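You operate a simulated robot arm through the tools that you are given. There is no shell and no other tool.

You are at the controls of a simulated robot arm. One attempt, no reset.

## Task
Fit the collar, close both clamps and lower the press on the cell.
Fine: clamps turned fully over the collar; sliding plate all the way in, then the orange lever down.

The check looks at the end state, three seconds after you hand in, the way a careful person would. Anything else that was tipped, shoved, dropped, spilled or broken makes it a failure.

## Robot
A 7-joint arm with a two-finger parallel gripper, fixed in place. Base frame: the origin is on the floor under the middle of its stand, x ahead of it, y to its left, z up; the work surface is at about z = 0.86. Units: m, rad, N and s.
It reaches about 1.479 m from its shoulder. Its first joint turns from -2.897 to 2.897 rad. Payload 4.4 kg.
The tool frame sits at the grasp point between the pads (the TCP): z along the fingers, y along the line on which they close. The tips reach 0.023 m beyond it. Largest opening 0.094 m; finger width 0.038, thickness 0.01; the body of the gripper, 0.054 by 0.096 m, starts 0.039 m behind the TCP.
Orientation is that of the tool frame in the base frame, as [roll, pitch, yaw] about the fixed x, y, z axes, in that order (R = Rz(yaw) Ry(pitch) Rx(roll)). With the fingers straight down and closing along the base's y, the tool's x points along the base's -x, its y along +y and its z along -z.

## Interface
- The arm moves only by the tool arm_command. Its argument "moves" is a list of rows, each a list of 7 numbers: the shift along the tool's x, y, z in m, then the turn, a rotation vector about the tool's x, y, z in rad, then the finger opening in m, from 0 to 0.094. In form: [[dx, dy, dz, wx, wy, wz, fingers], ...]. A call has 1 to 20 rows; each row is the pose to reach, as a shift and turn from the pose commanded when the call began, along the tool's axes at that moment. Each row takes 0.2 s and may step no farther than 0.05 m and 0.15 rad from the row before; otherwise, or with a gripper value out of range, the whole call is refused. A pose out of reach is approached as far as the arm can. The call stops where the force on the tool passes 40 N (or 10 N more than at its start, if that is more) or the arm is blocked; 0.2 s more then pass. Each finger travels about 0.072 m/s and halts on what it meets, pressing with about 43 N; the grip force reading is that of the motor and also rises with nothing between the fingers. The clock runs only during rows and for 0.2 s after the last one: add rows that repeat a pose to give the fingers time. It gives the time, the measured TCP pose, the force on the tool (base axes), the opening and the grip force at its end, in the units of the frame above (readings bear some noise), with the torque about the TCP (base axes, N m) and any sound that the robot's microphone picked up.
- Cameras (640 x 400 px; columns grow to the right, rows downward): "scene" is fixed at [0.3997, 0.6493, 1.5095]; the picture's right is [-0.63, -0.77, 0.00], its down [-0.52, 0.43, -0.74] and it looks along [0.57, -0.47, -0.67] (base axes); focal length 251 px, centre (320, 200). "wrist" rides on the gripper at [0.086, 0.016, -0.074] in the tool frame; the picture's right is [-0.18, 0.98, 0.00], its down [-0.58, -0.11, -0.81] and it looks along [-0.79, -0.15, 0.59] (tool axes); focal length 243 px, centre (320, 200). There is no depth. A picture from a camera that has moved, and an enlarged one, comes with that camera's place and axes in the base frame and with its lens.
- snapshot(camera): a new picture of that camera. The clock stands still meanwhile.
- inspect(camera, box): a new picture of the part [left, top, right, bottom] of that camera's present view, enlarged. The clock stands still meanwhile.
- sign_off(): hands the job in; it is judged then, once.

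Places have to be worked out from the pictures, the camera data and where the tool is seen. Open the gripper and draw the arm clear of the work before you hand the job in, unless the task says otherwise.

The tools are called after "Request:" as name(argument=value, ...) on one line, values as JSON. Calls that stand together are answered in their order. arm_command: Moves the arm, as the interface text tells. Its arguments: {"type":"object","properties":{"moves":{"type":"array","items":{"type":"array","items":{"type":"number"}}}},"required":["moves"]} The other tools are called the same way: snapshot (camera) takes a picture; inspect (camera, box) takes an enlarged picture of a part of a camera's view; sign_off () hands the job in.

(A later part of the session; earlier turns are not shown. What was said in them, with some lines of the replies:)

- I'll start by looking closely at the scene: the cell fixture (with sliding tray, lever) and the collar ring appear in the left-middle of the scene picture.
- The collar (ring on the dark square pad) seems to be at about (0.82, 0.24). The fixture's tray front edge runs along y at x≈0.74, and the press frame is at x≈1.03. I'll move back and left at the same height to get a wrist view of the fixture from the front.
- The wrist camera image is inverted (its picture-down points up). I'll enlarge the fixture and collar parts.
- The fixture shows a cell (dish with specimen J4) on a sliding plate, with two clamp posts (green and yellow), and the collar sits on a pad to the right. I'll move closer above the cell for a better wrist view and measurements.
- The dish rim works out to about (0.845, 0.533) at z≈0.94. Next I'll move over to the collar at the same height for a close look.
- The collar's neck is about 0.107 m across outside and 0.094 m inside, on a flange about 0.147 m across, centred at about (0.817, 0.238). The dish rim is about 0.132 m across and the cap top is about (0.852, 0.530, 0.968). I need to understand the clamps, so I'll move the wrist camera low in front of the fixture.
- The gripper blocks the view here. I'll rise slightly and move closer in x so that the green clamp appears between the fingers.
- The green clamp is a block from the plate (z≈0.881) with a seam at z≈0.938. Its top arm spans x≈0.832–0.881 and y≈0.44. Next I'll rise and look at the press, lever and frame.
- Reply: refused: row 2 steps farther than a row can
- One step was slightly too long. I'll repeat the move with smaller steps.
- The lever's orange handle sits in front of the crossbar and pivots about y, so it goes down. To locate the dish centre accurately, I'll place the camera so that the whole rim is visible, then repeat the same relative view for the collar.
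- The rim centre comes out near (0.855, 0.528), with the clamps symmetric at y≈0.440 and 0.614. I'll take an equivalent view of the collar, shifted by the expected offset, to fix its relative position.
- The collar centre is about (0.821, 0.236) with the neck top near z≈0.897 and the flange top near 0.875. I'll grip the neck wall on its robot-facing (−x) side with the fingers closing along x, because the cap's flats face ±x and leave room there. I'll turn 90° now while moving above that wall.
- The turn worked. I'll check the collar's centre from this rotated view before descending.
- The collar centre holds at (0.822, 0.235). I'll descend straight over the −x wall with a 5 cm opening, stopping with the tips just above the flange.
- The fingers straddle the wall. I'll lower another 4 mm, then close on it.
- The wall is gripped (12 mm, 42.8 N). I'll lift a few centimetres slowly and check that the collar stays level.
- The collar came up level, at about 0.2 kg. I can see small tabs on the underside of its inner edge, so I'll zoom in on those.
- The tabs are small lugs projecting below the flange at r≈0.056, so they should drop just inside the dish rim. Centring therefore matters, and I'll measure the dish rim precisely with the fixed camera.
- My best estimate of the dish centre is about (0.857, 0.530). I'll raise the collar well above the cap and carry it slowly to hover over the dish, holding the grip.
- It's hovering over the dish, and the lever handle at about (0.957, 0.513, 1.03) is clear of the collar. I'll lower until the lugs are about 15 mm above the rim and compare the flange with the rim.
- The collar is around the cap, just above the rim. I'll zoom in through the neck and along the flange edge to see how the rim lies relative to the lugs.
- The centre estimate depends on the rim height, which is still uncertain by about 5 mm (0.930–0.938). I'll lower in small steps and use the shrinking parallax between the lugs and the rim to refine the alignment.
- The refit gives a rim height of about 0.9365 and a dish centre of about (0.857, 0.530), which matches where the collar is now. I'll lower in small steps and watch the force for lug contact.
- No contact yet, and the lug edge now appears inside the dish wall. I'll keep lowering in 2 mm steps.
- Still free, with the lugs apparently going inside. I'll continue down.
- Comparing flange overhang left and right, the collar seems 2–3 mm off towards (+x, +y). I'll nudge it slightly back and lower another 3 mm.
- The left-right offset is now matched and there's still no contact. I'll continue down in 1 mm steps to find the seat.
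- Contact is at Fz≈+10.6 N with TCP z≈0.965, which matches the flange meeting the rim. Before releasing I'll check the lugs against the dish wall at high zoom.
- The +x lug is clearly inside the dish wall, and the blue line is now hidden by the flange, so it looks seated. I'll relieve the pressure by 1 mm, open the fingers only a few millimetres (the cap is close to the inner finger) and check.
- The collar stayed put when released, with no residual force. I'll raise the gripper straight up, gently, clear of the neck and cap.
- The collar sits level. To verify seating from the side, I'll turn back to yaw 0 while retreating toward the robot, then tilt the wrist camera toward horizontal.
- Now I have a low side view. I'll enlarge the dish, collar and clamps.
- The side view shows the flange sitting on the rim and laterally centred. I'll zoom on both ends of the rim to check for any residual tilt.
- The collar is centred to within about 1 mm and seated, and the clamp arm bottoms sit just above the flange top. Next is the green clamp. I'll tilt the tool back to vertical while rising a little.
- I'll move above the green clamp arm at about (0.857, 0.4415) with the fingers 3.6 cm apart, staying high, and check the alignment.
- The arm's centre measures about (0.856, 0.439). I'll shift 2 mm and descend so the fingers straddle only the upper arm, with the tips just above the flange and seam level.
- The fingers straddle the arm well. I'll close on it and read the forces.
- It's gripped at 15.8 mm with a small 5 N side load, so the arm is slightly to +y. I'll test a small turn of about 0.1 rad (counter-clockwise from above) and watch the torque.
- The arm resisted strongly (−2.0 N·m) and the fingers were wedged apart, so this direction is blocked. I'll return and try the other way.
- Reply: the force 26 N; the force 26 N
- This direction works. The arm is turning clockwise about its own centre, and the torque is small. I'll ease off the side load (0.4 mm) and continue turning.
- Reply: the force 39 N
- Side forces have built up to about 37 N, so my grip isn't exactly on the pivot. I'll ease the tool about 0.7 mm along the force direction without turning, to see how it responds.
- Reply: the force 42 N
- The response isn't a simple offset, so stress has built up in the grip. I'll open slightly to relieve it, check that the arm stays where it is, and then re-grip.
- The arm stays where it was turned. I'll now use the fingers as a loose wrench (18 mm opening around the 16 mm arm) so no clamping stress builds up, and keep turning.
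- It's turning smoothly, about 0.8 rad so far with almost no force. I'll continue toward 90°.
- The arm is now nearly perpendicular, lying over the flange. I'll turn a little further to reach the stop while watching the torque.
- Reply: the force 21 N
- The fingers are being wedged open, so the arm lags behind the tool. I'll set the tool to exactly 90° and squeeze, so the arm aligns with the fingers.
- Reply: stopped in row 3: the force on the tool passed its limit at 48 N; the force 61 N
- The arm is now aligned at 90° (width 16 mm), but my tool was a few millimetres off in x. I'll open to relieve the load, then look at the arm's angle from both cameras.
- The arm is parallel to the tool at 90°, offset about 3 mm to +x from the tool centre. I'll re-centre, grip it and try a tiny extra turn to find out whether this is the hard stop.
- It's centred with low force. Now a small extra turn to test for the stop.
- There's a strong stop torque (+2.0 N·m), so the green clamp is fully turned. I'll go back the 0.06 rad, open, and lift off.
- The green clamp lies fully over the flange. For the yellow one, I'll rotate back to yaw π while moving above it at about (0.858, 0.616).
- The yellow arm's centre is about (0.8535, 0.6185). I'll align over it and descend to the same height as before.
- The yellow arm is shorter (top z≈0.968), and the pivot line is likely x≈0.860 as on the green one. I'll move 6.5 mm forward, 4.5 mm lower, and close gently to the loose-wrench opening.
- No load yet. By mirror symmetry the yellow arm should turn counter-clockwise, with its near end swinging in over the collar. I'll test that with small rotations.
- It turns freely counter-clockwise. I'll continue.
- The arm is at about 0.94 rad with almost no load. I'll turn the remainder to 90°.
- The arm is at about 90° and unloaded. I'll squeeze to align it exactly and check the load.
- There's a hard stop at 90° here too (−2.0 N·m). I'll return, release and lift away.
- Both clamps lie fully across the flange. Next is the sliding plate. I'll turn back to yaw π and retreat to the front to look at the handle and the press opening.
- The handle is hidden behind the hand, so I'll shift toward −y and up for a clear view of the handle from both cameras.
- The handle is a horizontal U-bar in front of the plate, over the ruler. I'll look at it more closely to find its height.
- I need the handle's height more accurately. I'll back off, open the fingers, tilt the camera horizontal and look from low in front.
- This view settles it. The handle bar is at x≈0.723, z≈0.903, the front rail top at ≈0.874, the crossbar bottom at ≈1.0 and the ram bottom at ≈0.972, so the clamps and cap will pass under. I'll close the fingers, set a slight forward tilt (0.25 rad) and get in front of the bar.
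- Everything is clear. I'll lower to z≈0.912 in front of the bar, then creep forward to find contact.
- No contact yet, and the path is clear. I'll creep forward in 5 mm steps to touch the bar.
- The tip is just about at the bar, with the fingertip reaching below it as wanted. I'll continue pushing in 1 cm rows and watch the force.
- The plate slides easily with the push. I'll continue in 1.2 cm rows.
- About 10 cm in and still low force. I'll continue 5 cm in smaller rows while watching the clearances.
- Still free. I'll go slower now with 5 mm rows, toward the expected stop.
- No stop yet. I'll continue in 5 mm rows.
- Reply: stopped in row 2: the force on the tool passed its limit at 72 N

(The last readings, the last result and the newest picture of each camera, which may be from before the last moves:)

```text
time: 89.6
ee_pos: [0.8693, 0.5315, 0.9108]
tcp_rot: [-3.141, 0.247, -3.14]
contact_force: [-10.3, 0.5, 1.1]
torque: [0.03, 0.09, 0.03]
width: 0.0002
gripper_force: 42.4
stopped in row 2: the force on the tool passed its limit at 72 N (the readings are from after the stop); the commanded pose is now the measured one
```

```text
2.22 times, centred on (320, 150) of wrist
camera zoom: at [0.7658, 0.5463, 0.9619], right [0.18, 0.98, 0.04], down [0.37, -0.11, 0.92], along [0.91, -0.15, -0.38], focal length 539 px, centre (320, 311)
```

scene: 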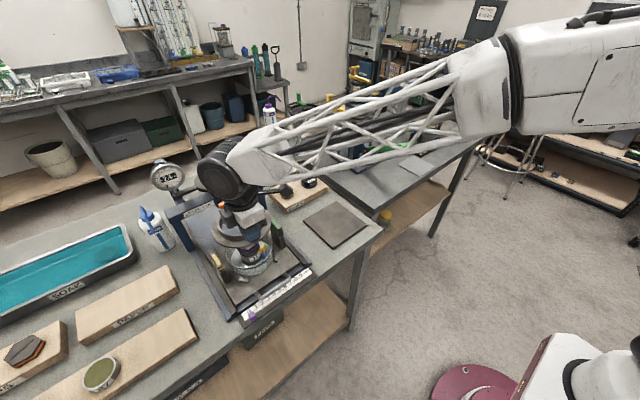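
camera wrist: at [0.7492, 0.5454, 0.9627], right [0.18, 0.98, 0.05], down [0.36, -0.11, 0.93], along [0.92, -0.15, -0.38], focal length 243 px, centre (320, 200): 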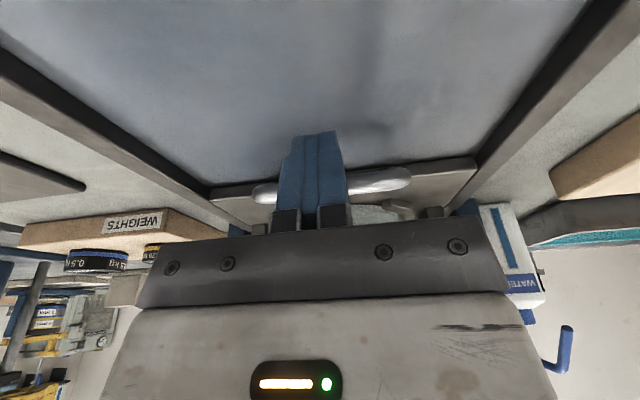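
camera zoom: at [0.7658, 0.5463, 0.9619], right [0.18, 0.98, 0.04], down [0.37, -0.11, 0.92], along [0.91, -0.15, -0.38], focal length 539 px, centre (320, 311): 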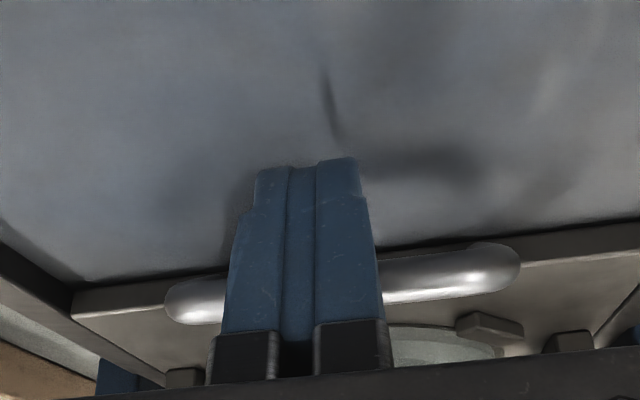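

A hard stop was reached at TCP x≈0.870, about 16 cm of travel, which matches the ram position. I'll back off along −x and look at the result from the front.

Request:
arm_command(moves=[[0.0097, 0, -0.0025, 0, 0, 0, 0.0], [0.0291, 0, -0.0074, 0, 0, 0, 0.0], [0.0582, 0, -0.0148, 0, 0, 0, 0.0], [0.0969, 0, -0.0247, 0, 0, 0, 0.0], [0.1357, 0, -0.0346, 0, 0, 0, 0.0], [0.1744, 0, -0.0445, 0, 0, 0, 0.0], [0.2035, 0, -0.0519, 0, 0, 0, 0.0]])

Request:
snapshot(camera="wrist")

Request:
inspect(camera="scene", box=[140, 140, 300, 270])

```text
time: 91.2
ee_pos: [0.6585, 0.5317, 0.9118]
tcp_rot: [-3.139, 0.248, -3.141]
contact_force: [0.2, 0.3, -0.5]
torque: [-0.04, -0.04, 0.01]
width: 0.0
gripper_force: 42.4
```

```text
taken
camera wrist: at [0.5558, 0.5471, 0.9625], right [0.18, 0.98, 0.04], down [0.37, -0.11, 0.92], along [0.91, -0.15, -0.38], focal length 243 px, centre (320, 200)
```

wrist: 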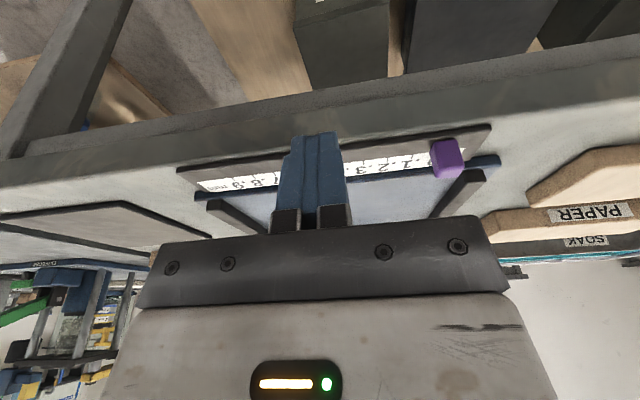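

```text
3.08 times, centred on (220, 205) of scene
camera zoom: at [0.3997, 0.6493, 1.5095], right [-0.63, -0.77, 0.0], down [-0.52, 0.43, -0.74], along [0.57, -0.47, -0.67], focal length 773 px, centre (628, 185)
```

zoom: 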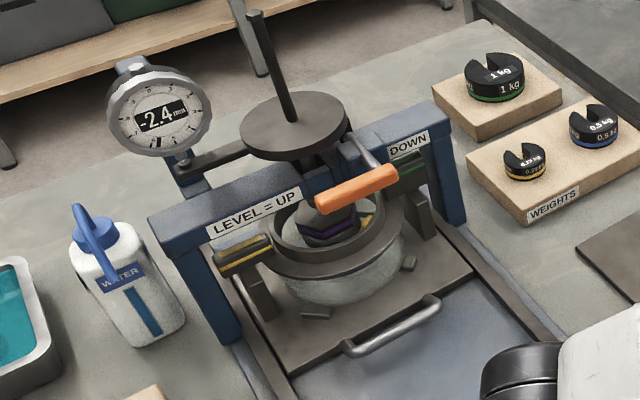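

The plate is in and the cell sits under the press. Before working the lever I'll look at the press horizontally from the front.

Request:
arm_command(moves=[[0, 0, -0.03, 0, -0.1, 0, 0.03], [0, 0, -0.07, 0, -0.2, 0, 0.06], [0, 0, -0.11, 0, -0.3, 0, 0.094], [0, 0, -0.13, 0, -0.38, 0, 0.094], [0, 0, -0.13, 0, -0.38, 0, 0.094]])

Request:
snapshot(camera="wrist")

Request:
inspect(camera="wrist", box=[240, 90, 420, 230])

```text
time: 92.4
ee_pos: [0.6276, 0.5308, 1.0378]
tcp_rot: [-3.139, 0.629, -3.141]
contact_force: [0.9, 0.3, 0.7]
torque: [-0.02, -0.01, -0.03]
width: 0.0943
gripper_force: 0.1
```

```text
taken
camera wrist: at [0.5134, 0.5468, 1.0473], right [0.15, 0.98, 0.11], down [0.0, -0.11, 0.99], along [0.99, -0.15, -0.01], focal length 243 px, centre (320, 200)
```

wrist: 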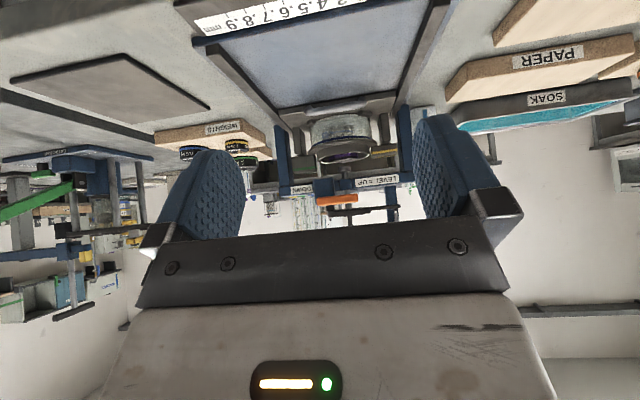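

```text
2.86 times, centred on (330, 160) of wrist
camera zoom: at [0.5134, 0.5468, 1.0473], right [0.15, 0.98, 0.11], down [0.0, -0.11, 0.99], along [0.99, -0.15, -0.01], focal length 693 px, centre (291, 314)
```

zoom: 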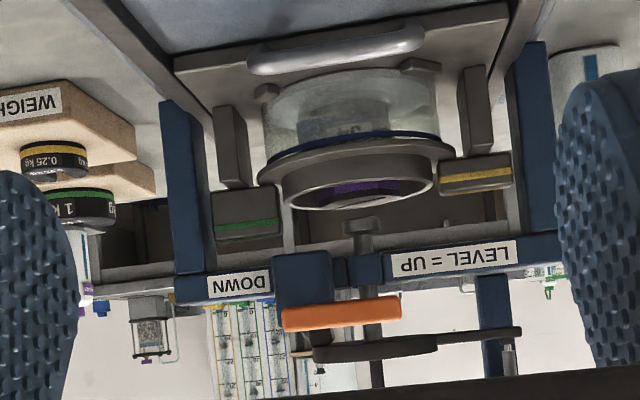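

The ram sits just above the cap. The orange handle is at about (0.957, 0.5125, 1.045) and spans y 0.475–0.55. I'll zoom the scene camera on the lever to understand its pivot.

Request:
inspect(camera="scene", box=[195, 165, 259, 215])

Request:
inspect(camera="wrist", box=[300, 150, 380, 220])

Request:
inspect(camera="scene", box=[180, 190, 270, 260])

```text
8.00 times, centred on (227, 190) of scene
camera zoom: at [0.3997, 0.6493, 1.5095], right [-0.63, -0.77, 0.0], down [-0.52, 0.43, -0.74], along [0.57, -0.47, -0.67], focal length 2010 px, centre (1064, 280)
```

zoom: 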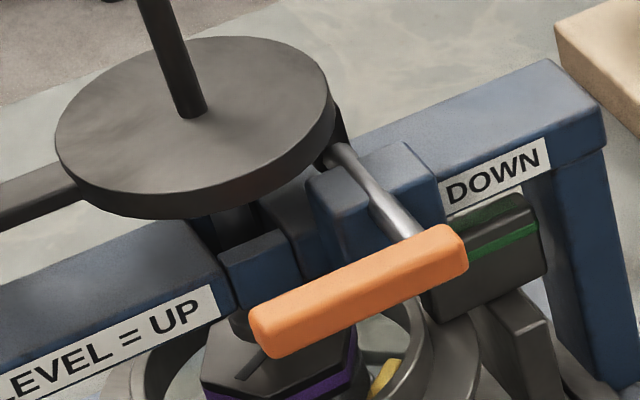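

```text
5.71 times, centred on (340, 185) of wrist
camera zoom: at [0.5134, 0.5468, 1.0473], right [0.15, 0.98, 0.11], down [0.0, -0.11, 0.99], along [0.99, -0.15, -0.01], focal length 1386 px, centre (206, 286)
```

zoom: 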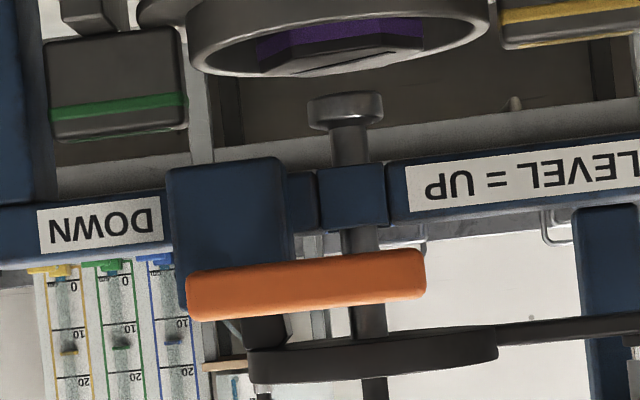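

```text
5.71 times, centred on (225, 225) of scene
camera zoom: at [0.3997, 0.6493, 1.5095], right [-0.63, -0.77, 0.0], down [-0.52, 0.43, -0.74], along [0.57, -0.47, -0.67], focal length 1436 px, centre (863, 57)
```

zoom: 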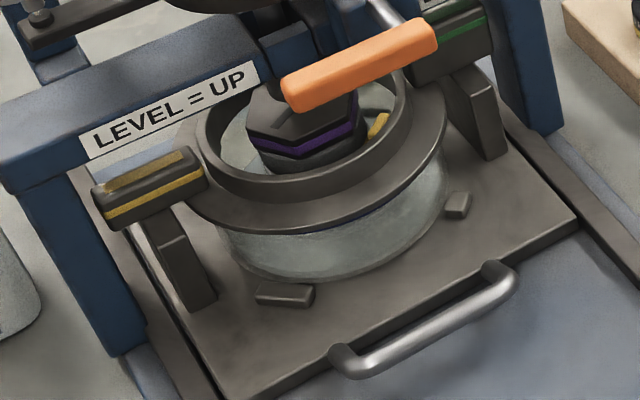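

The lever is level with its pivot near (1.02, 0.489, 1.045) and the handle centre near (0.943, 0.514, 1.046), so the arm is about 0.077 m long. I'll approach with closed fingertips and a 0.8 rad tilt so the hand stays clear of the disc, first to a safe point above and in front.

Request:
arm_command(moves=[[-0.03, -0.001, 0.0, 0, -0.03, 0, 0.06], [-0.07, -0.003, 0.015, 0, -0.06, 0, 0.03], [-0.11, -0.005, 0.03, 0, -0.09, 0, 0.0], [-0.15, -0.007, 0.045, 0, -0.12, 0, 0.0], [-0.19, -0.009, 0.058, 0, -0.15, 0, 0.0], [-0.2366, -0.011, 0.071, 0, -0.17, 0, 0.0], [-0.2366, -0.011, 0.071, 0, -0.17, 0, 0.0]])

Request:
snapshot(camera="wrist")

Request:
inspect(camera="scene", box=[160, 140, 320, 260])

```text
time: 94.0
ee_pos: [0.8603, 0.5223, 1.1194]
tcp_rot: [-3.14, 0.798, 3.141]
contact_force: [0.3, -0.2, -0.1]
torque: [-0.03, 0.0, 0.02]
width: 0.0
gripper_force: 42.3
```

```text
taken
camera wrist: at [0.7458, 0.5361, 1.1092], right [0.13, 0.98, 0.13], down [-0.17, -0.11, 0.98], along [0.98, -0.15, 0.15], focal length 243 px, centre (320, 200)
```

wrist: 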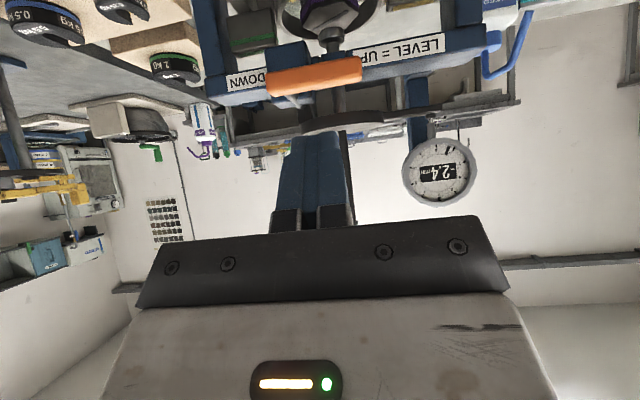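

```text
3.33 times, centred on (240, 200) of scene
camera zoom: at [0.3997, 0.6493, 1.5095], right [-0.63, -0.77, 0.0], down [-0.52, 0.43, -0.74], along [0.57, -0.47, -0.67], focal length 837 px, centre (587, 200)
```

zoom: 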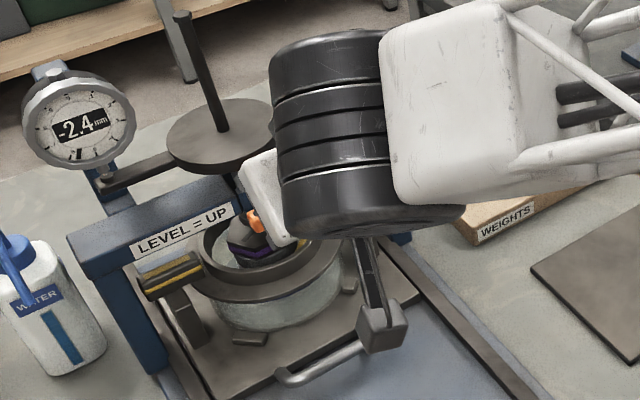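

The handle shows at about (0.94, 0.515, 1.045), which is directly along the tool's z axis from here. I'll advance along the tool z, slowing near contact.

Request:
arm_command(moves=[[0, 0, 0.02, 0, 0, 0, 0.0], [0, 0, 0.04, 0, 0, 0, 0.0], [0, 0, 0.055, 0, 0, 0, 0.0], [0, 0, 0.055, 0, 0, 0, 0.0]])

Request:
snapshot(camera="wrist")

Request:
inspect(camera="scene", box=[180, 150, 300, 240])

```text
time: 95.0
ee_pos: [0.9001, 0.5201, 1.0804]
tcp_rot: [-3.136, 0.797, -3.137]
contact_force: [0.0, 0.8, 0.4]
torque: [0.04, 0.0, 0.01]
width: 0.0
gripper_force: 42.0
```

```text
taken
camera wrist: at [0.7856, 0.5349, 1.0707], right [0.13, 0.98, 0.13], down [-0.17, -0.11, 0.98], along [0.98, -0.15, 0.15], focal length 243 px, centre (320, 200)
```

wrist: 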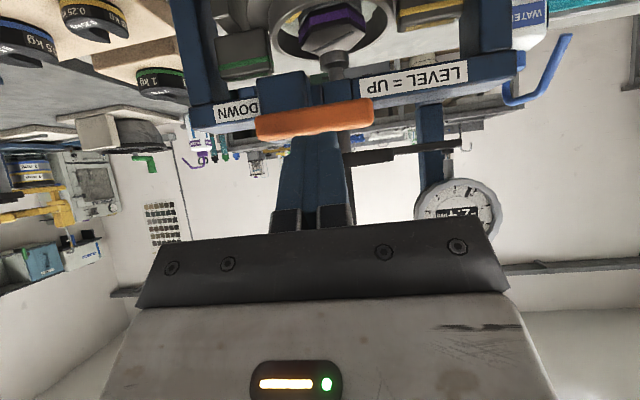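

```text
4.44 times, centred on (240, 195) of scene
camera zoom: at [0.3997, 0.6493, 1.5095], right [-0.63, -0.77, 0.0], down [-0.52, 0.43, -0.74], along [0.57, -0.47, -0.67], focal length 1116 px, centre (676, 222)
```

zoom: 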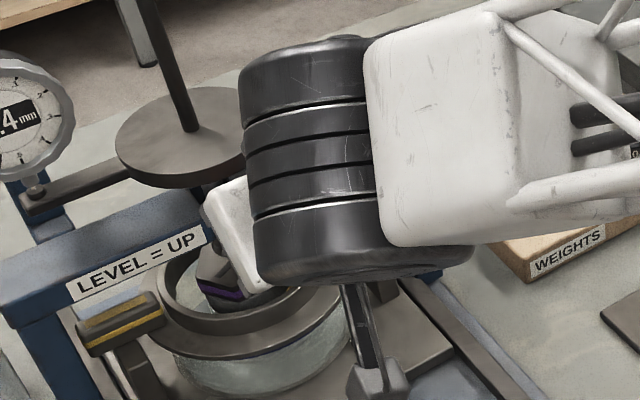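

The fingertip is just above the handle. I'll creep along the tool z in 4 mm steps to touch it.

Request:
arm_command(moves=[[0, 0, 0.004, 0, 0, 0, 0.0], [0, 0, 0.008, 0, 0, 0, 0.0], [0, 0, 0.012, 0, 0, 0, 0.0], [0, 0, 0.012, 0, 0, 0, 0.0]])

Request:
inspect(camera="wrist", box=[240, 60, 400, 180])

```text
time: 96.0
ee_pos: [0.9087, 0.52, 1.0722]
tcp_rot: [-3.138, 0.798, -3.137]
contact_force: [-0.3, -0.2, -1.2]
torque: [0.02, -0.02, 0.0]
width: 0.0
gripper_force: 42.7
```

```text
3.33 times, centred on (320, 120) of wrist
camera zoom: at [0.794, 0.5351, 1.0622], right [0.13, 0.98, 0.13], down [-0.17, -0.11, 0.98], along [0.98, -0.15, 0.15], focal length 809 px, centre (320, 467)
```

zoom: 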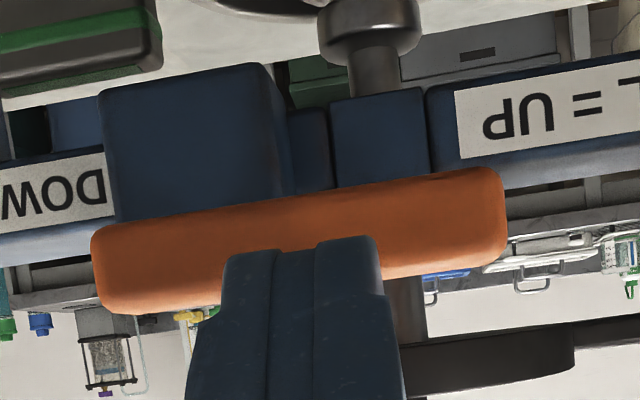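

The geometry is as planned, with the tip's face about 1 cm from the handle. I'll continue to contact.

Request:
arm_command(moves=[[0, 0, 0.003, 0, 0, 0, 0.0], [0, 0, 0.006, 0, 0, 0, 0.0], [0, 0, 0.009, 0, 0, 0, 0.0], [0, 0, 0.009, 0, 0, 0, 0.0]])

Request:
inspect(camera="wrist", box=[240, 60, 400, 180])

```text
time: 97.0
ee_pos: [0.9157, 0.5194, 1.0662]
tcp_rot: [-3.14, 0.796, -3.137]
contact_force: [0.5, 0.5, 0.2]
torque: [0.07, 0.02, 0.02]
width: 0.0
gripper_force: 42.2
```

```text
3.33 times, centred on (320, 120) of wrist
camera zoom: at [0.8004, 0.5351, 1.0562], right [0.13, 0.98, 0.13], down [-0.17, -0.11, 0.98], along [0.98, -0.15, 0.15], focal length 809 px, centre (320, 467)
```

zoom: 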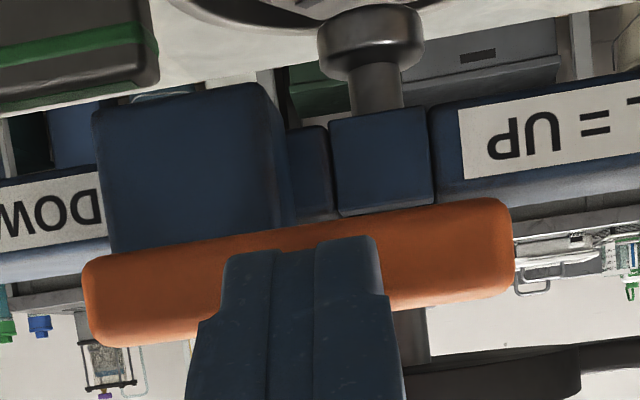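

Contact should be imminent. I'll advance a few more millimetres along the tool z.

Request:
arm_command(moves=[[0, 0, 0.002, 0, 0, 0, 0.0], [0, 0, 0.004, 0, 0, 0, 0.0], [0, 0, 0.006, 0, 0, 0, 0.0], [0, 0, 0.006, 0, 0, 0, 0.0]])

Request:
inspect(camera="wrist", box=[240, 60, 400, 180])

```text
time: 97.7
ee_pos: [0.9174, 0.5211, 1.0635]
tcp_rot: [-3.14, 0.798, -3.138]
contact_force: [-20.0, -2.4, 5.4]
torque: [-0.07, 0.13, -0.2]
width: 0.0
gripper_force: 42.9
stopped in row 3: the force on the tool passed its limit at 72 N (the readings are from after the stop); the commanded pose is now the measured one
```

```text
3.33 times, centred on (320, 120) of wrist
camera zoom: at [0.8023, 0.5358, 1.0539], right [0.13, 0.98, 0.13], down [-0.17, -0.11, 0.98], along [0.98, -0.15, 0.15], focal length 809 px, centre (320, 467)
```

zoom: 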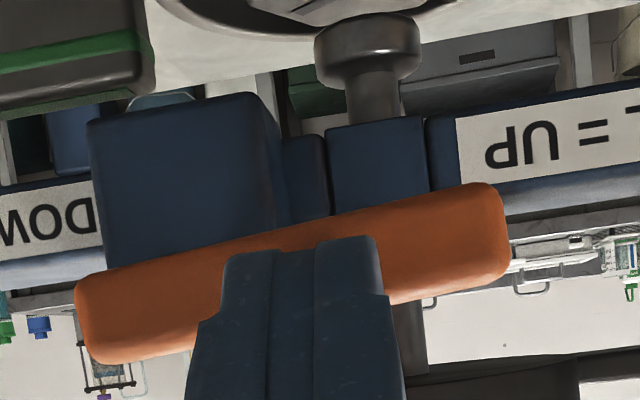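

The force was mostly along x and the handle visibly tilted, its +y end dipping. So the lever apparently turns about the rod (x axis) at its −y end. I'll back off and check.

Request:
arm_command(moves=[[0, 0, -0.01, 0, 0, 0, 0.0], [0, 0, -0.03, 0, 0, 0, 0.0], [0, 0, -0.05, 0, 0, 0, 0.0], [0, 0, -0.05, 0, 0, 0, 0.0]])

Request:
inspect(camera="wrist", box=[200, 20, 440, 180])

Request:
inspect(camera="scene", box=[180, 165, 276, 235])

```text
time: 98.7
ee_pos: [0.8818, 0.5212, 1.0988]
tcp_rot: [-3.139, 0.797, -3.136]
contact_force: [-0.1, 0.0, -0.1]
torque: [0.04, 0.0, 0.02]
width: 0.0
gripper_force: 42.5
```

```text
2.50 times, centred on (320, 100) of wrist
camera zoom: at [0.7675, 0.5356, 1.0881], right [0.13, 0.98, 0.13], down [-0.17, -0.11, 0.98], along [0.98, -0.15, 0.15], focal length 606 px, centre (320, 450)
```

zoom: 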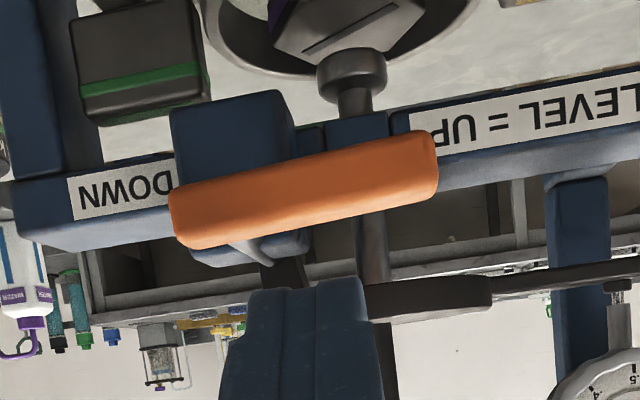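

```text
5.71 times, centred on (228, 200) of scene
camera zoom: at [0.3997, 0.6493, 1.5095], right [-0.63, -0.77, 0.0], down [-0.52, 0.43, -0.74], along [0.57, -0.47, -0.67], focal length 1436 px, centre (846, 200)
```

zoom: 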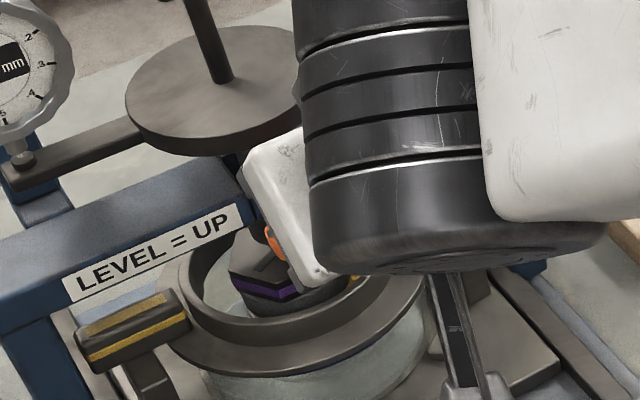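

Confirmed: the handle is now slightly tilted with its +y end lower, so the lever swings down about the rod at its −y end. I'll reposition above its free (+y) end with a 0.6 rad tilt, so I can push straight down and then follow the arc toward −y.

Request:
arm_command(moves=[[-0.0143, 0.016, -0.0139, 0, 0.1, 0, 0.0], [-0.03, 0.016, 0.0, 0, 0.15, 0, 0.0], [-0.0441, 0.016, 0.0168, 0, 0.2, 0, 0.0], [-0.0345, 0.016, 0.0261, 0, 0.2, 0, 0.0], [-0.0345, 0.016, 0.0261, 0, 0.2, 0, 0.0]])

Request:
inspect(camera="wrist", box=[200, 20, 440, 180])

```text
time: 99.9
ee_pos: [0.9241, 0.5357, 1.1047]
tcp_rot: [-3.14, 0.597, -3.139]
contact_force: [0.0, 0.1, -0.3]
torque: [0.03, -0.02, 0.01]
width: 0.0
gripper_force: 42.2
```

```text
2.50 times, centred on (320, 100) of wrist
camera zoom: at [0.8097, 0.5513, 1.1176], right [0.15, 0.98, 0.1], down [0.03, -0.11, 0.99], along [0.99, -0.15, -0.04], focal length 606 px, centre (320, 450)
```

zoom: 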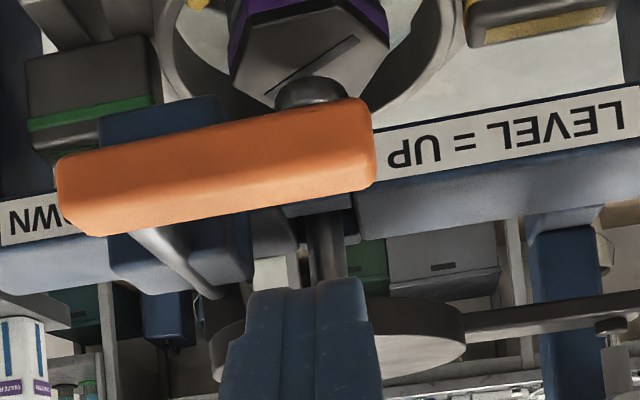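

The handle's free end is directly below the fingertips. I'll descend straight down to just above contact, then push in small steps.

Request:
arm_command(moves=[[0.0057, 0, 0.0083, 0, 0, 0, 0.0], [0.0113, 0, 0.0165, 0, 0, 0, 0.0], [0.0136, 0, 0.0198, 0, 0, 0, 0.0], [0.0136, 0, 0.0198, 0, 0, 0, 0.0]])

Request:
arm_command(moves=[[0.0017, 0, 0.0025, 0, 0, 0, 0.0], [0.0034, 0, 0.005, 0, 0, 0, 0.0], [0.0034, 0, 0.005, 0, 0, 0, 0.0]])

Request:
inspect(camera="wrist", box=[200, 20, 440, 180])

```text
time: 100.9
ee_pos: [0.9229, 0.537, 1.0809]
tcp_rot: [-3.139, 0.597, -3.138]
contact_force: [0.5, -0.5, -0.5]
torque: [0.03, 0.02, 0.01]
width: 0.0
gripper_force: 42.3
```

```text
time: 101.7
ee_pos: [0.9236, 0.5367, 1.0739]
tcp_rot: [-3.14, 0.598, -3.139]
contact_force: [0.1, -0.7, 0.1]
torque: [-0.01, 0.03, -0.03]
width: 0.0
gripper_force: 42.6
```

```text
2.50 times, centred on (320, 100) of wrist
camera zoom: at [0.8092, 0.5519, 1.087], right [0.15, 0.98, 0.1], down [0.03, -0.11, 0.99], along [0.99, -0.15, -0.04], focal length 606 px, centre (320, 450)
```

zoom: 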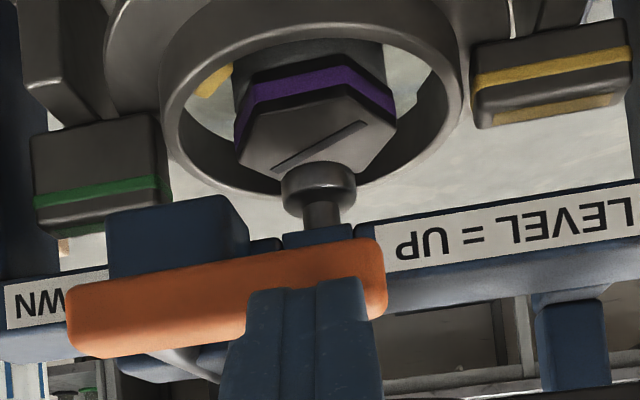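

Still no contact, and the alignment looks right. I'll continue down in 2 mm steps.

Request:
arm_command(moves=[[0.0011, 0, 0.0017, 0, 0, 0, 0.0], [0.0023, 0, 0.0033, 0, 0, 0, 0.0], [0.0034, 0, 0.005, 0, 0, 0, 0.0], [0.0034, 0, 0.005, 0, 0, 0, 0.0]])

Request:
inspect(camera="wrist", box=[200, 20, 440, 180])

```text
time: 102.7
ee_pos: [0.9236, 0.5373, 1.0708]
tcp_rot: [-3.14, 0.597, -3.14]
contact_force: [-3.4, 6.1, 4.9]
torque: [0.09, -0.03, 0.04]
width: 0.0
gripper_force: 42.6
```

```text
2.50 times, centred on (320, 100) of wrist
camera zoom: at [0.8095, 0.5522, 1.0821], right [0.15, 0.98, 0.1], down [0.03, -0.11, 0.99], along [0.99, -0.15, -0.04], focal length 606 px, centre (320, 450)
```

zoom: 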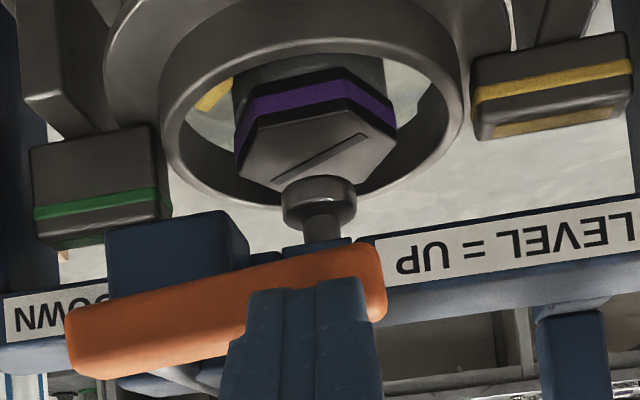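

There's contact (about 8 N) and the handle is turning. I'll push straight down another centimetre.

Request:
arm_command(moves=[[0.0017, 0, 0.0025, 0, 0, 0, 0.0], [0.0034, 0, 0.005, 0, 0, 0, 0.0], [0.0051, 0, 0.0074, 0, 0, 0, 0.0], [0.0065, 0, 0.0095, 0, 0, 0, 0.0], [0.0065, 0, 0.0095, 0, 0, 0, 0.0]])

Request:
inspect(camera="wrist", box=[200, 20, 440, 180])

```text
time: 103.9
ee_pos: [0.9236, 0.5368, 1.0573]
tcp_rot: [-3.14, 0.598, -3.137]
contact_force: [-0.2, -0.1, -0.1]
torque: [-0.01, 0.01, 0.01]
width: 0.0002
gripper_force: 42.5
```

```text
2.50 times, centred on (320, 100) of wrist
camera zoom: at [0.8102, 0.5519, 1.0701], right [0.15, 0.98, 0.1], down [0.03, -0.11, 0.99], along [0.99, -0.15, -0.04], focal length 606 px, centre (320, 450)
```

zoom: 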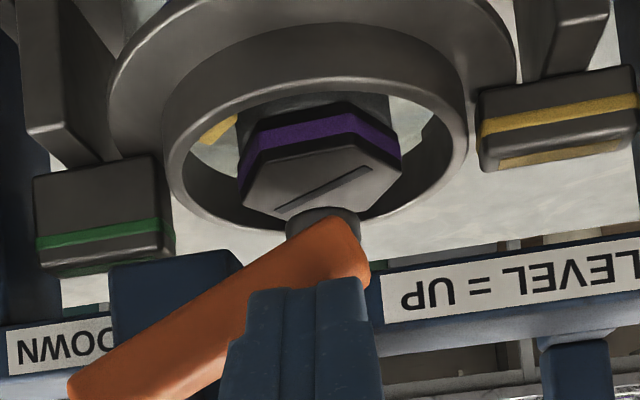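

The lever is swinging down nicely. I'll continue along the arc, down and slightly toward −y.

Request:
arm_command(moves=[[0.0023, 0, 0.0033, 0, 0, 0, 0.0], [0.0045, -0.0005, 0.0066, 0, 0, 0, 0.0], [0.0068, -0.001, 0.0099, 0, 0, 0, 0.0], [0.009, -0.0025, 0.0132, 0, 0, 0, 0.0], [0.009, -0.0025, 0.0132, 0, 0, 0, 0.0]])

Request:
inspect(camera="wrist", box=[200, 20, 440, 180])

```text
time: 105.1
ee_pos: [0.9241, 0.5337, 1.0412]
tcp_rot: [-3.14, 0.597, -3.138]
contact_force: [0.3, 0.1, 0.2]
torque: [-0.02, -0.01, 0.0]
width: 0.0
gripper_force: 43.3
```

```text
2.50 times, centred on (320, 100) of wrist
camera zoom: at [0.8096, 0.5494, 1.0535], right [0.15, 0.98, 0.1], down [0.03, -0.11, 0.99], along [0.99, -0.15, -0.04], focal length 606 px, centre (320, 450)
```

zoom: 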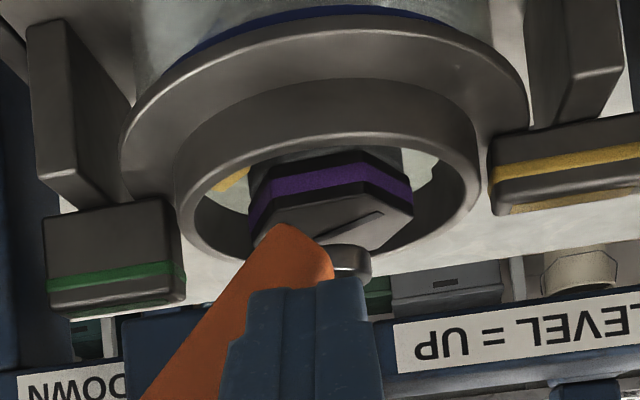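

It's at about 45° with no resistance. I'll continue, following the arc more toward −y.

Request:
arm_command(moves=[[0.0021, -0.003, 0.0031, 0, 0, 0, 0.0], [0.0042, -0.0065, 0.0062, 0, 0, 0, 0.0], [0.0065, -0.0105, 0.0095, 0, 0, 0, 0.0], [0.0079, -0.0145, 0.0115, 0, 0, 0, 0.0], [0.0079, -0.0145, 0.0115, 0, 0, 0, 0.0]])

Request:
inspect(camera="wrist", box=[200, 20, 440, 180])

Request:
inspect(camera="scene", box=[160, 140, 300, 250])

```text
time: 106.3
ee_pos: [0.9241, 0.5196, 1.0267]
tcp_rot: [-3.14, 0.595, -3.138]
contact_force: [0.4, -0.9, -0.1]
torque: [-0.01, 0.01, -0.01]
width: 0.0
gripper_force: 42.4
```

```text
2.50 times, centred on (320, 100) of wrist
camera zoom: at [0.8094, 0.5342, 1.0402], right [0.15, 0.98, 0.1], down [0.03, -0.11, 0.99], along [0.99, -0.15, -0.04], focal length 606 px, centre (320, 450)
```

zoom: 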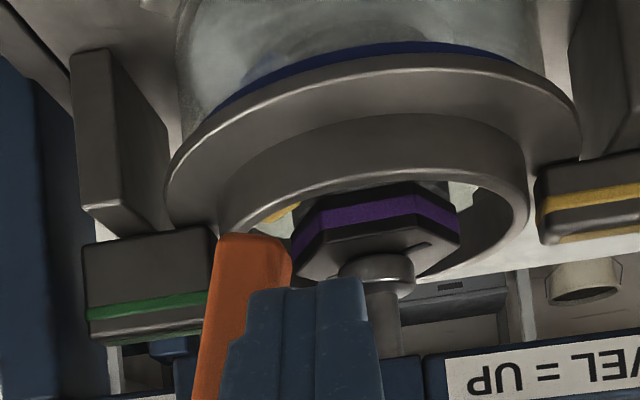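

```text
3.64 times, centred on (230, 195) of scene
camera zoom: at [0.3997, 0.6493, 1.5095], right [-0.63, -0.77, 0.0], down [-0.52, 0.43, -0.74], along [0.57, -0.47, -0.67], focal length 914 px, centre (647, 218)
```

zoom: 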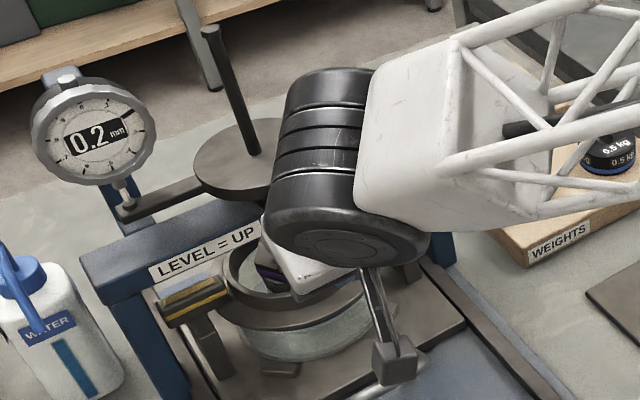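

The dial has gone from −2.4 to 0.2 mm and the ram is touching the cap. The lever is nearly vertical, so I'll push the last part toward −y gently.

Request:
arm_command(moves=[[0.0008, -0.003, 0.0012, 0, 0, 0, 0.0], [0.0017, -0.006, 0.0025, 0, 0, 0, 0.0], [0.0025, -0.009, 0.0037, 0, 0, 0, 0.0], [0.0025, -0.009, 0.0037, 0, 0, 0, 0.0]])

Request:
inspect(camera="wrist", box=[200, 20, 440, 180])

Request:
inspect(camera="scene", box=[160, 140, 300, 250])

```text
time: 107.3
ee_pos: [0.9254, 0.5099, 1.0228]
tcp_rot: [-3.14, 0.596, -3.139]
contact_force: [1.0, 2.7, 0.8]
torque: [0.0, 0.01, 0.0]
width: 0.0
gripper_force: 42.7
```

```text
2.50 times, centred on (320, 100) of wrist
camera zoom: at [0.8102, 0.5254, 1.036], right [0.15, 0.98, 0.1], down [0.03, -0.11, 0.99], along [0.99, -0.15, -0.04], focal length 606 px, centre (320, 450)
```

zoom: 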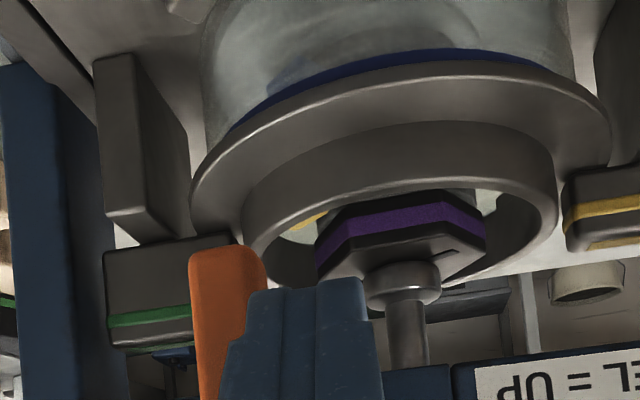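

```text
3.64 times, centred on (230, 195) of scene
camera zoom: at [0.3997, 0.6493, 1.5095], right [-0.63, -0.77, 0.0], down [-0.52, 0.43, -0.74], along [0.57, -0.47, -0.67], focal length 914 px, centre (647, 218)
```

zoom: 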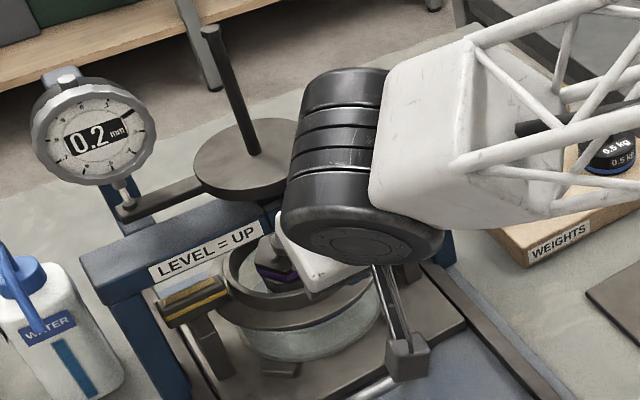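

The lever is about 79° down. I'll keep pushing toward −y in small steps until it stops.

Request:
arm_command(moves=[[0.0003, -0.002, 0.0004, 0, 0, 0, 0.0], [0.0006, -0.004, 0.0008, 0, 0, 0, 0.0], [0.0008, -0.006, 0.0012, 0, 0, 0, 0.0], [0.001, -0.008, 0.0015, 0, 0, 0, 0.0], [0.001, -0.008, 0.0015, 0, 0, 0, 0.0]])

Request:
inspect(camera="wrist", box=[200, 20, 440, 180])

```text
time: 108.0
ee_pos: [0.9239, 0.5103, 1.0232]
tcp_rot: [-3.141, 0.598, -3.135]
contact_force: [5.7, 17.1, -2.7]
torque: [-0.28, 0.1, 0.3]
width: 0.0
gripper_force: 42.6
stopped in row 3: the force on the tool passed its limit at 45 N (the readings are from after the stop); the commanded pose is now the measured one
```

```text
2.50 times, centred on (320, 100) of wrist
camera zoom: at [0.8094, 0.5247, 1.0358], right [0.15, 0.98, 0.1], down [0.03, -0.11, 0.99], along [0.99, -0.14, -0.04], focal length 606 px, centre (320, 450)
```

zoom: 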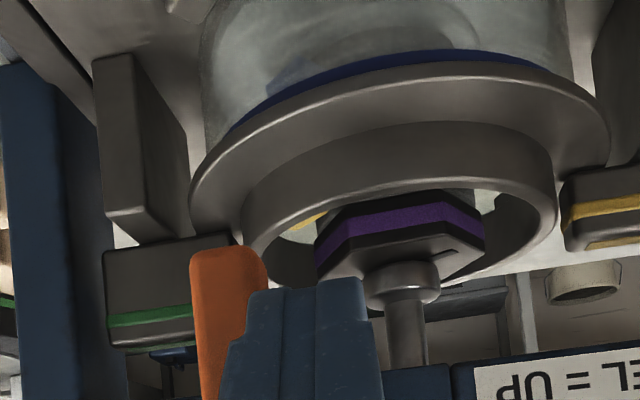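

The lever hit a firm stop (45 N) at about 80° with the dial steady at 0.2 mm, so it's fully down. I'll move off sideways, withdraw along the tool axis and see whether it stays.

Request:
arm_command(moves=[[0, 0.003, 0, 0, 0, 0, 0.0], [0, 0.008, 0, 0, 0, 0, 0.0], [0, 0.01, -0.03, 0, 0, 0, 0.0], [0, 0.01, -0.07, 0, 0, 0, 0.0], [0, 0.01, -0.11, 0, 0, 0, 0.0], [0.02, 0.01, -0.15, 0, 0, 0, 0.0]])

Request:
snapshot(camera="wrist")

Request:
inspect(camera="scene", box=[160, 140, 300, 250])

```text
time: 109.4
ee_pos: [0.8222, 0.5194, 1.1351]
tcp_rot: [-3.141, 0.598, -3.135]
contact_force: [0.0, 0.7, -1.2]
torque: [-0.01, -0.04, -0.04]
width: 0.0002
gripper_force: 42.6
```

```text
taken
camera wrist: at [0.707, 0.5332, 1.1478], right [0.15, 0.98, 0.1], down [0.03, -0.11, 0.99], along [0.99, -0.14, -0.04], focal length 243 px, centre (320, 200)
```

wrist: 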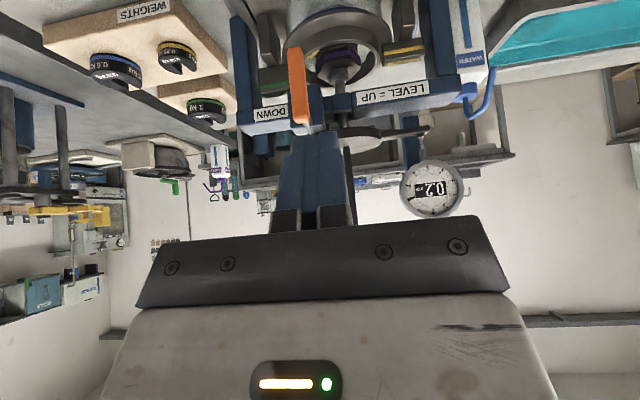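

```text
3.64 times, centred on (230, 195) of scene
camera zoom: at [0.3997, 0.6493, 1.5095], right [-0.63, -0.77, 0.0], down [-0.52, 0.43, -0.74], along [0.57, -0.47, -0.67], focal length 914 px, centre (647, 218)
```

zoom: 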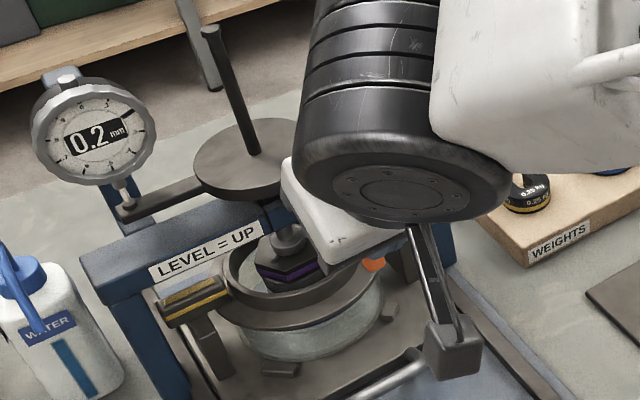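

The lever stays down and the dial holds at 0.2 mm. I'll withdraw the arm, straighten the tool and open the gripper, then inspect everything.

Request:
arm_command(moves=[[0.02, -0.02, -0.025, 0, 0.1, 0, 0.02], [0.045, -0.045, -0.05, 0, 0.2, 0, 0.04], [0.07, -0.07, -0.075, 0, 0.3, 0, 0.06], [0.095, -0.095, -0.1, 0, 0.4, 0, 0.08], [0.115, -0.12, -0.125, 0, 0.5, 0, 0.08], [0.137, -0.145, -0.15, 0, 0.6, 0, 0.08], [0.137, -0.145, -0.15, 0, 0.6, 0, 0.08]])

Request:
snapshot(camera="scene")

Request:
inspect(camera="scene", box=[170, 150, 282, 270])

Request:
inspect(camera="scene", box=[195, 195, 259, 240])

```text
time: 111.0
ee_pos: [0.6237, 0.3716, 1.185]
tcp_rot: [3.139, -0.001, -3.136]
contact_force: [-0.2, -0.7, 0.5]
torque: [0.01, 0.02, -0.02]
width: 0.0801
gripper_force: 0.0
```

```text
taken
```

scene: 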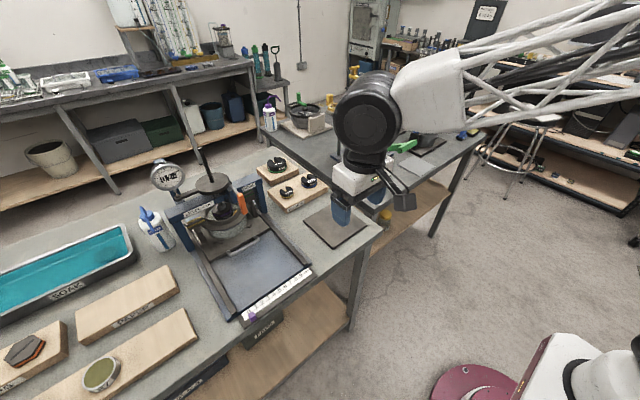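

```text
3.33 times, centred on (226, 210) of scene
camera zoom: at [0.3997, 0.6493, 1.5095], right [-0.63, -0.77, 0.0], down [-0.52, 0.43, -0.74], along [0.57, -0.47, -0.67], focal length 837 px, centre (633, 167)
```

zoom: 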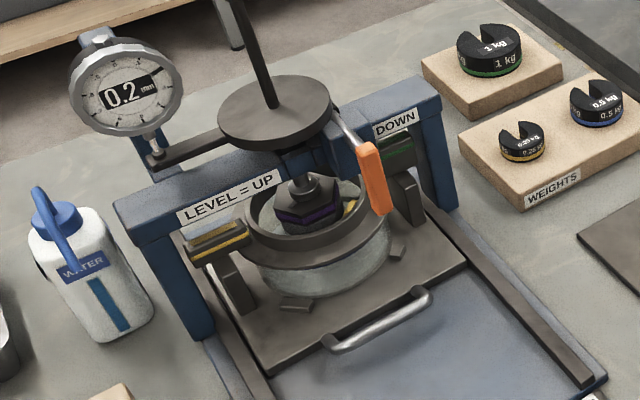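

```text
8.89 times, centred on (227, 218) of scene
camera zoom: at [0.3997, 0.6493, 1.5095], right [-0.63, -0.77, 0.0], down [-0.52, 0.43, -0.74], along [0.57, -0.47, -0.67], focal length 2233 px, centre (1147, 44)
```

zoom: 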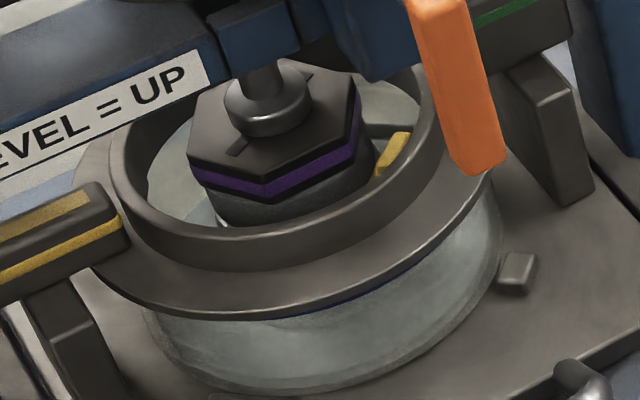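

The ram is centred on the cap and the clamps are over the flange. I'll take one more frontal look with the wrist camera to verify the clamps, plate and lever.

Request:
arm_command(moves=[[-0.02, 0.04, -0.01, 0, 0, 0, 0.094], [-0.04, 0.08, -0.02, 0, 0, 0, 0.094], [-0.07, 0.115, -0.03, 0, 0, 0, 0.094], [-0.1, 0.15, -0.03, 0, 0, 0, 0.094], [-0.12, 0.155, -0.03, 0, 0, 0, 0.094]])

Request:
inspect(camera="wrist", box=[250, 90, 420, 220])

Request:
snapshot(camera="wrist")

```text
time: 112.2
ee_pos: [0.7458, 0.5303, 1.2133]
tcp_rot: [-3.141, 0.0, -3.136]
contact_force: [0.5, -0.5, 0.6]
torque: [0.0, 0.01, 0.0]
width: 0.0939
gripper_force: 0.0
```

```text
3.08 times, centred on (335, 155) of wrist
camera zoom: at [0.6577, 0.5449, 1.2875], right [0.18, 0.98, 0.0], down [0.58, -0.11, 0.81], along [0.79, -0.14, -0.59], focal length 746 px, centre (274, 338)
```

zoom: 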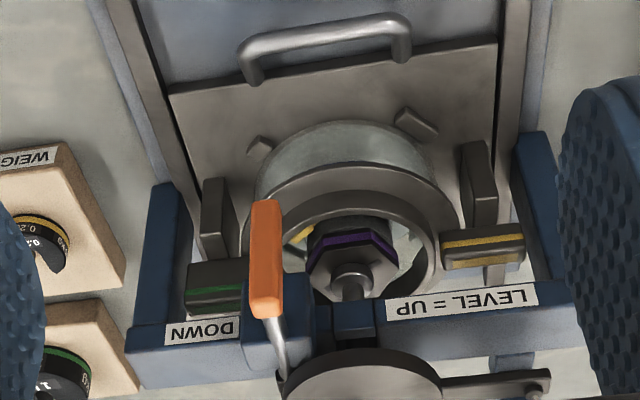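

```text
taken
camera wrist: at [0.6577, 0.5449, 1.2875], right [0.18, 0.98, 0.0], down [0.58, -0.11, 0.81], along [0.79, -0.14, -0.59], focal length 243 px, centre (320, 200)
```

wrist: 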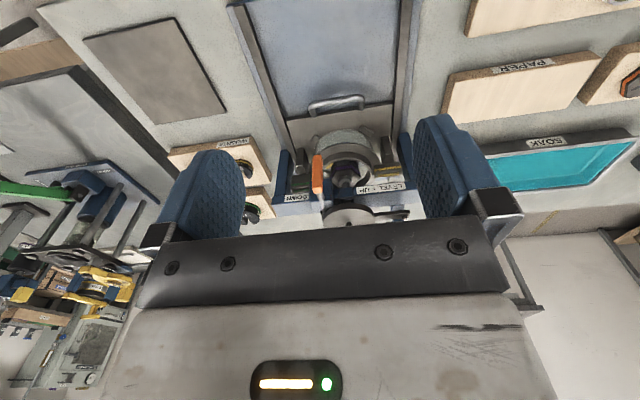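

Everything checks out: collar seated, both clamps across the flange, plate in, ram on the cap and lever down. I'll draw the arm clear, back near its starting place, with the gripper open.

Request:
arm_command(moves=[[0.01, -0.03, -0.02, 0, 0, 0, 0.094], [0.015, -0.07, -0.04, 0, 0, 0, 0.094], [0.015, -0.115, -0.05, 0, 0, 0, 0.094], [0.015, -0.16, -0.06, 0, 0, 0, 0.094], [0.015, -0.205, -0.06, 0, 0, 0, 0.094], [0.015, -0.25, -0.06, 0, 0, 0, 0.094], [0.015, -0.295, -0.06, 0, 0, 0, 0.094], [0.015, -0.34, -0.06, 0, 0, 0, 0.094], [0.015, -0.385, -0.06, 0, 0, 0, 0.094], [0.015, -0.4, -0.06, 0, 0, 0, 0.094]])

Request:
snapshot(camera="scene")

Request:
inspect(camera="scene", box=[140, 150, 300, 330])

```text
time: 114.4
ee_pos: [0.7318, 0.1295, 1.2719]
tcp_rot: [3.142, 0.0, -3.138]
contact_force: [0.0, -0.2, 0.2]
torque: [0.0, 0.03, -0.01]
width: 0.094
gripper_force: 0.0
```

```text
taken
```

scene: 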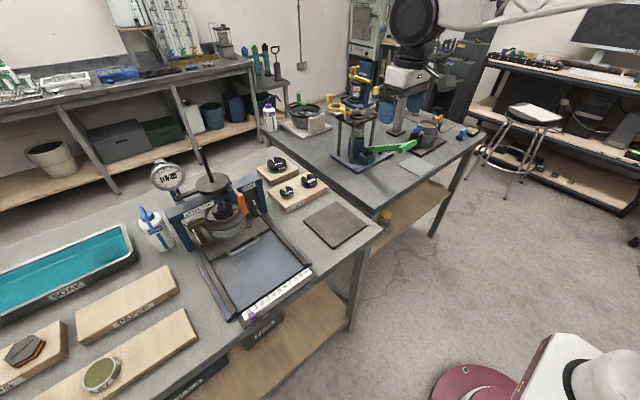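

```text
2.22 times, centred on (220, 240) of scene
camera zoom: at [0.3997, 0.6493, 1.5095], right [-0.63, -0.77, 0.0], down [-0.52, 0.43, -0.74], along [0.57, -0.47, -0.67], focal length 558 px, centre (542, 111)
```

zoom: 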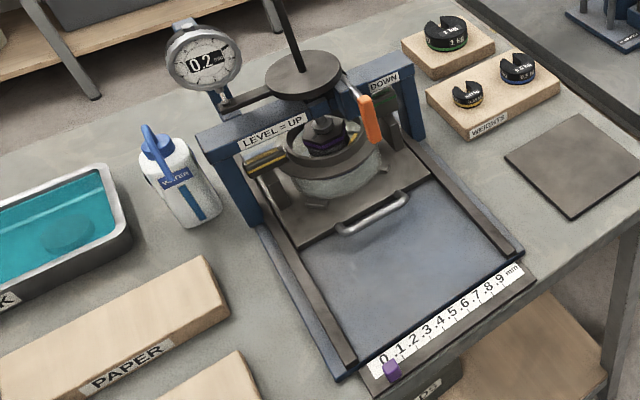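

The arm is clear with the gripper open. The collar is seated, both clamps are at their stops, the plate is in and the lever is down with the dial steady at 0.2 mm. Nothing else looks disturbed, so I'm handing in.

Request:
sign_off()

```text
The job is handed in.
```

I fitted the collar, closed both clamps, slid the plate in and lowered the press onto the cell, then handed the job in. I don't have the check's result.

- **Collar:** it sits level on the dish rim, centred to within about 1 mm. The lug I could see sits inside the rim.
- **Clamps:** both arms are turned 90° over the collar flange. Each one met a hard stop when I tried to turn it further.
- **Sliding plate:** I pushed it in about 16 cm, until it met a firm stop. The ram is centred on the cap, so the cell is where it should be. I couldn't see the stop itself.
- **Orange lever:** it is down against a firm stop at about 80° and stayed there when I let go. The ram rests on the cap and the dial reads 0.2 mm, up from −2.4 mm.

Two contacts were firmer than I intended, both peaking around 72 N: the plate meeting its stop, and my first push on the lever, which was in the wrong direction. I saw no damage from either.

Everything else looked undisturbed in the final pictures. The gripper is open and the arm is clear of the work.
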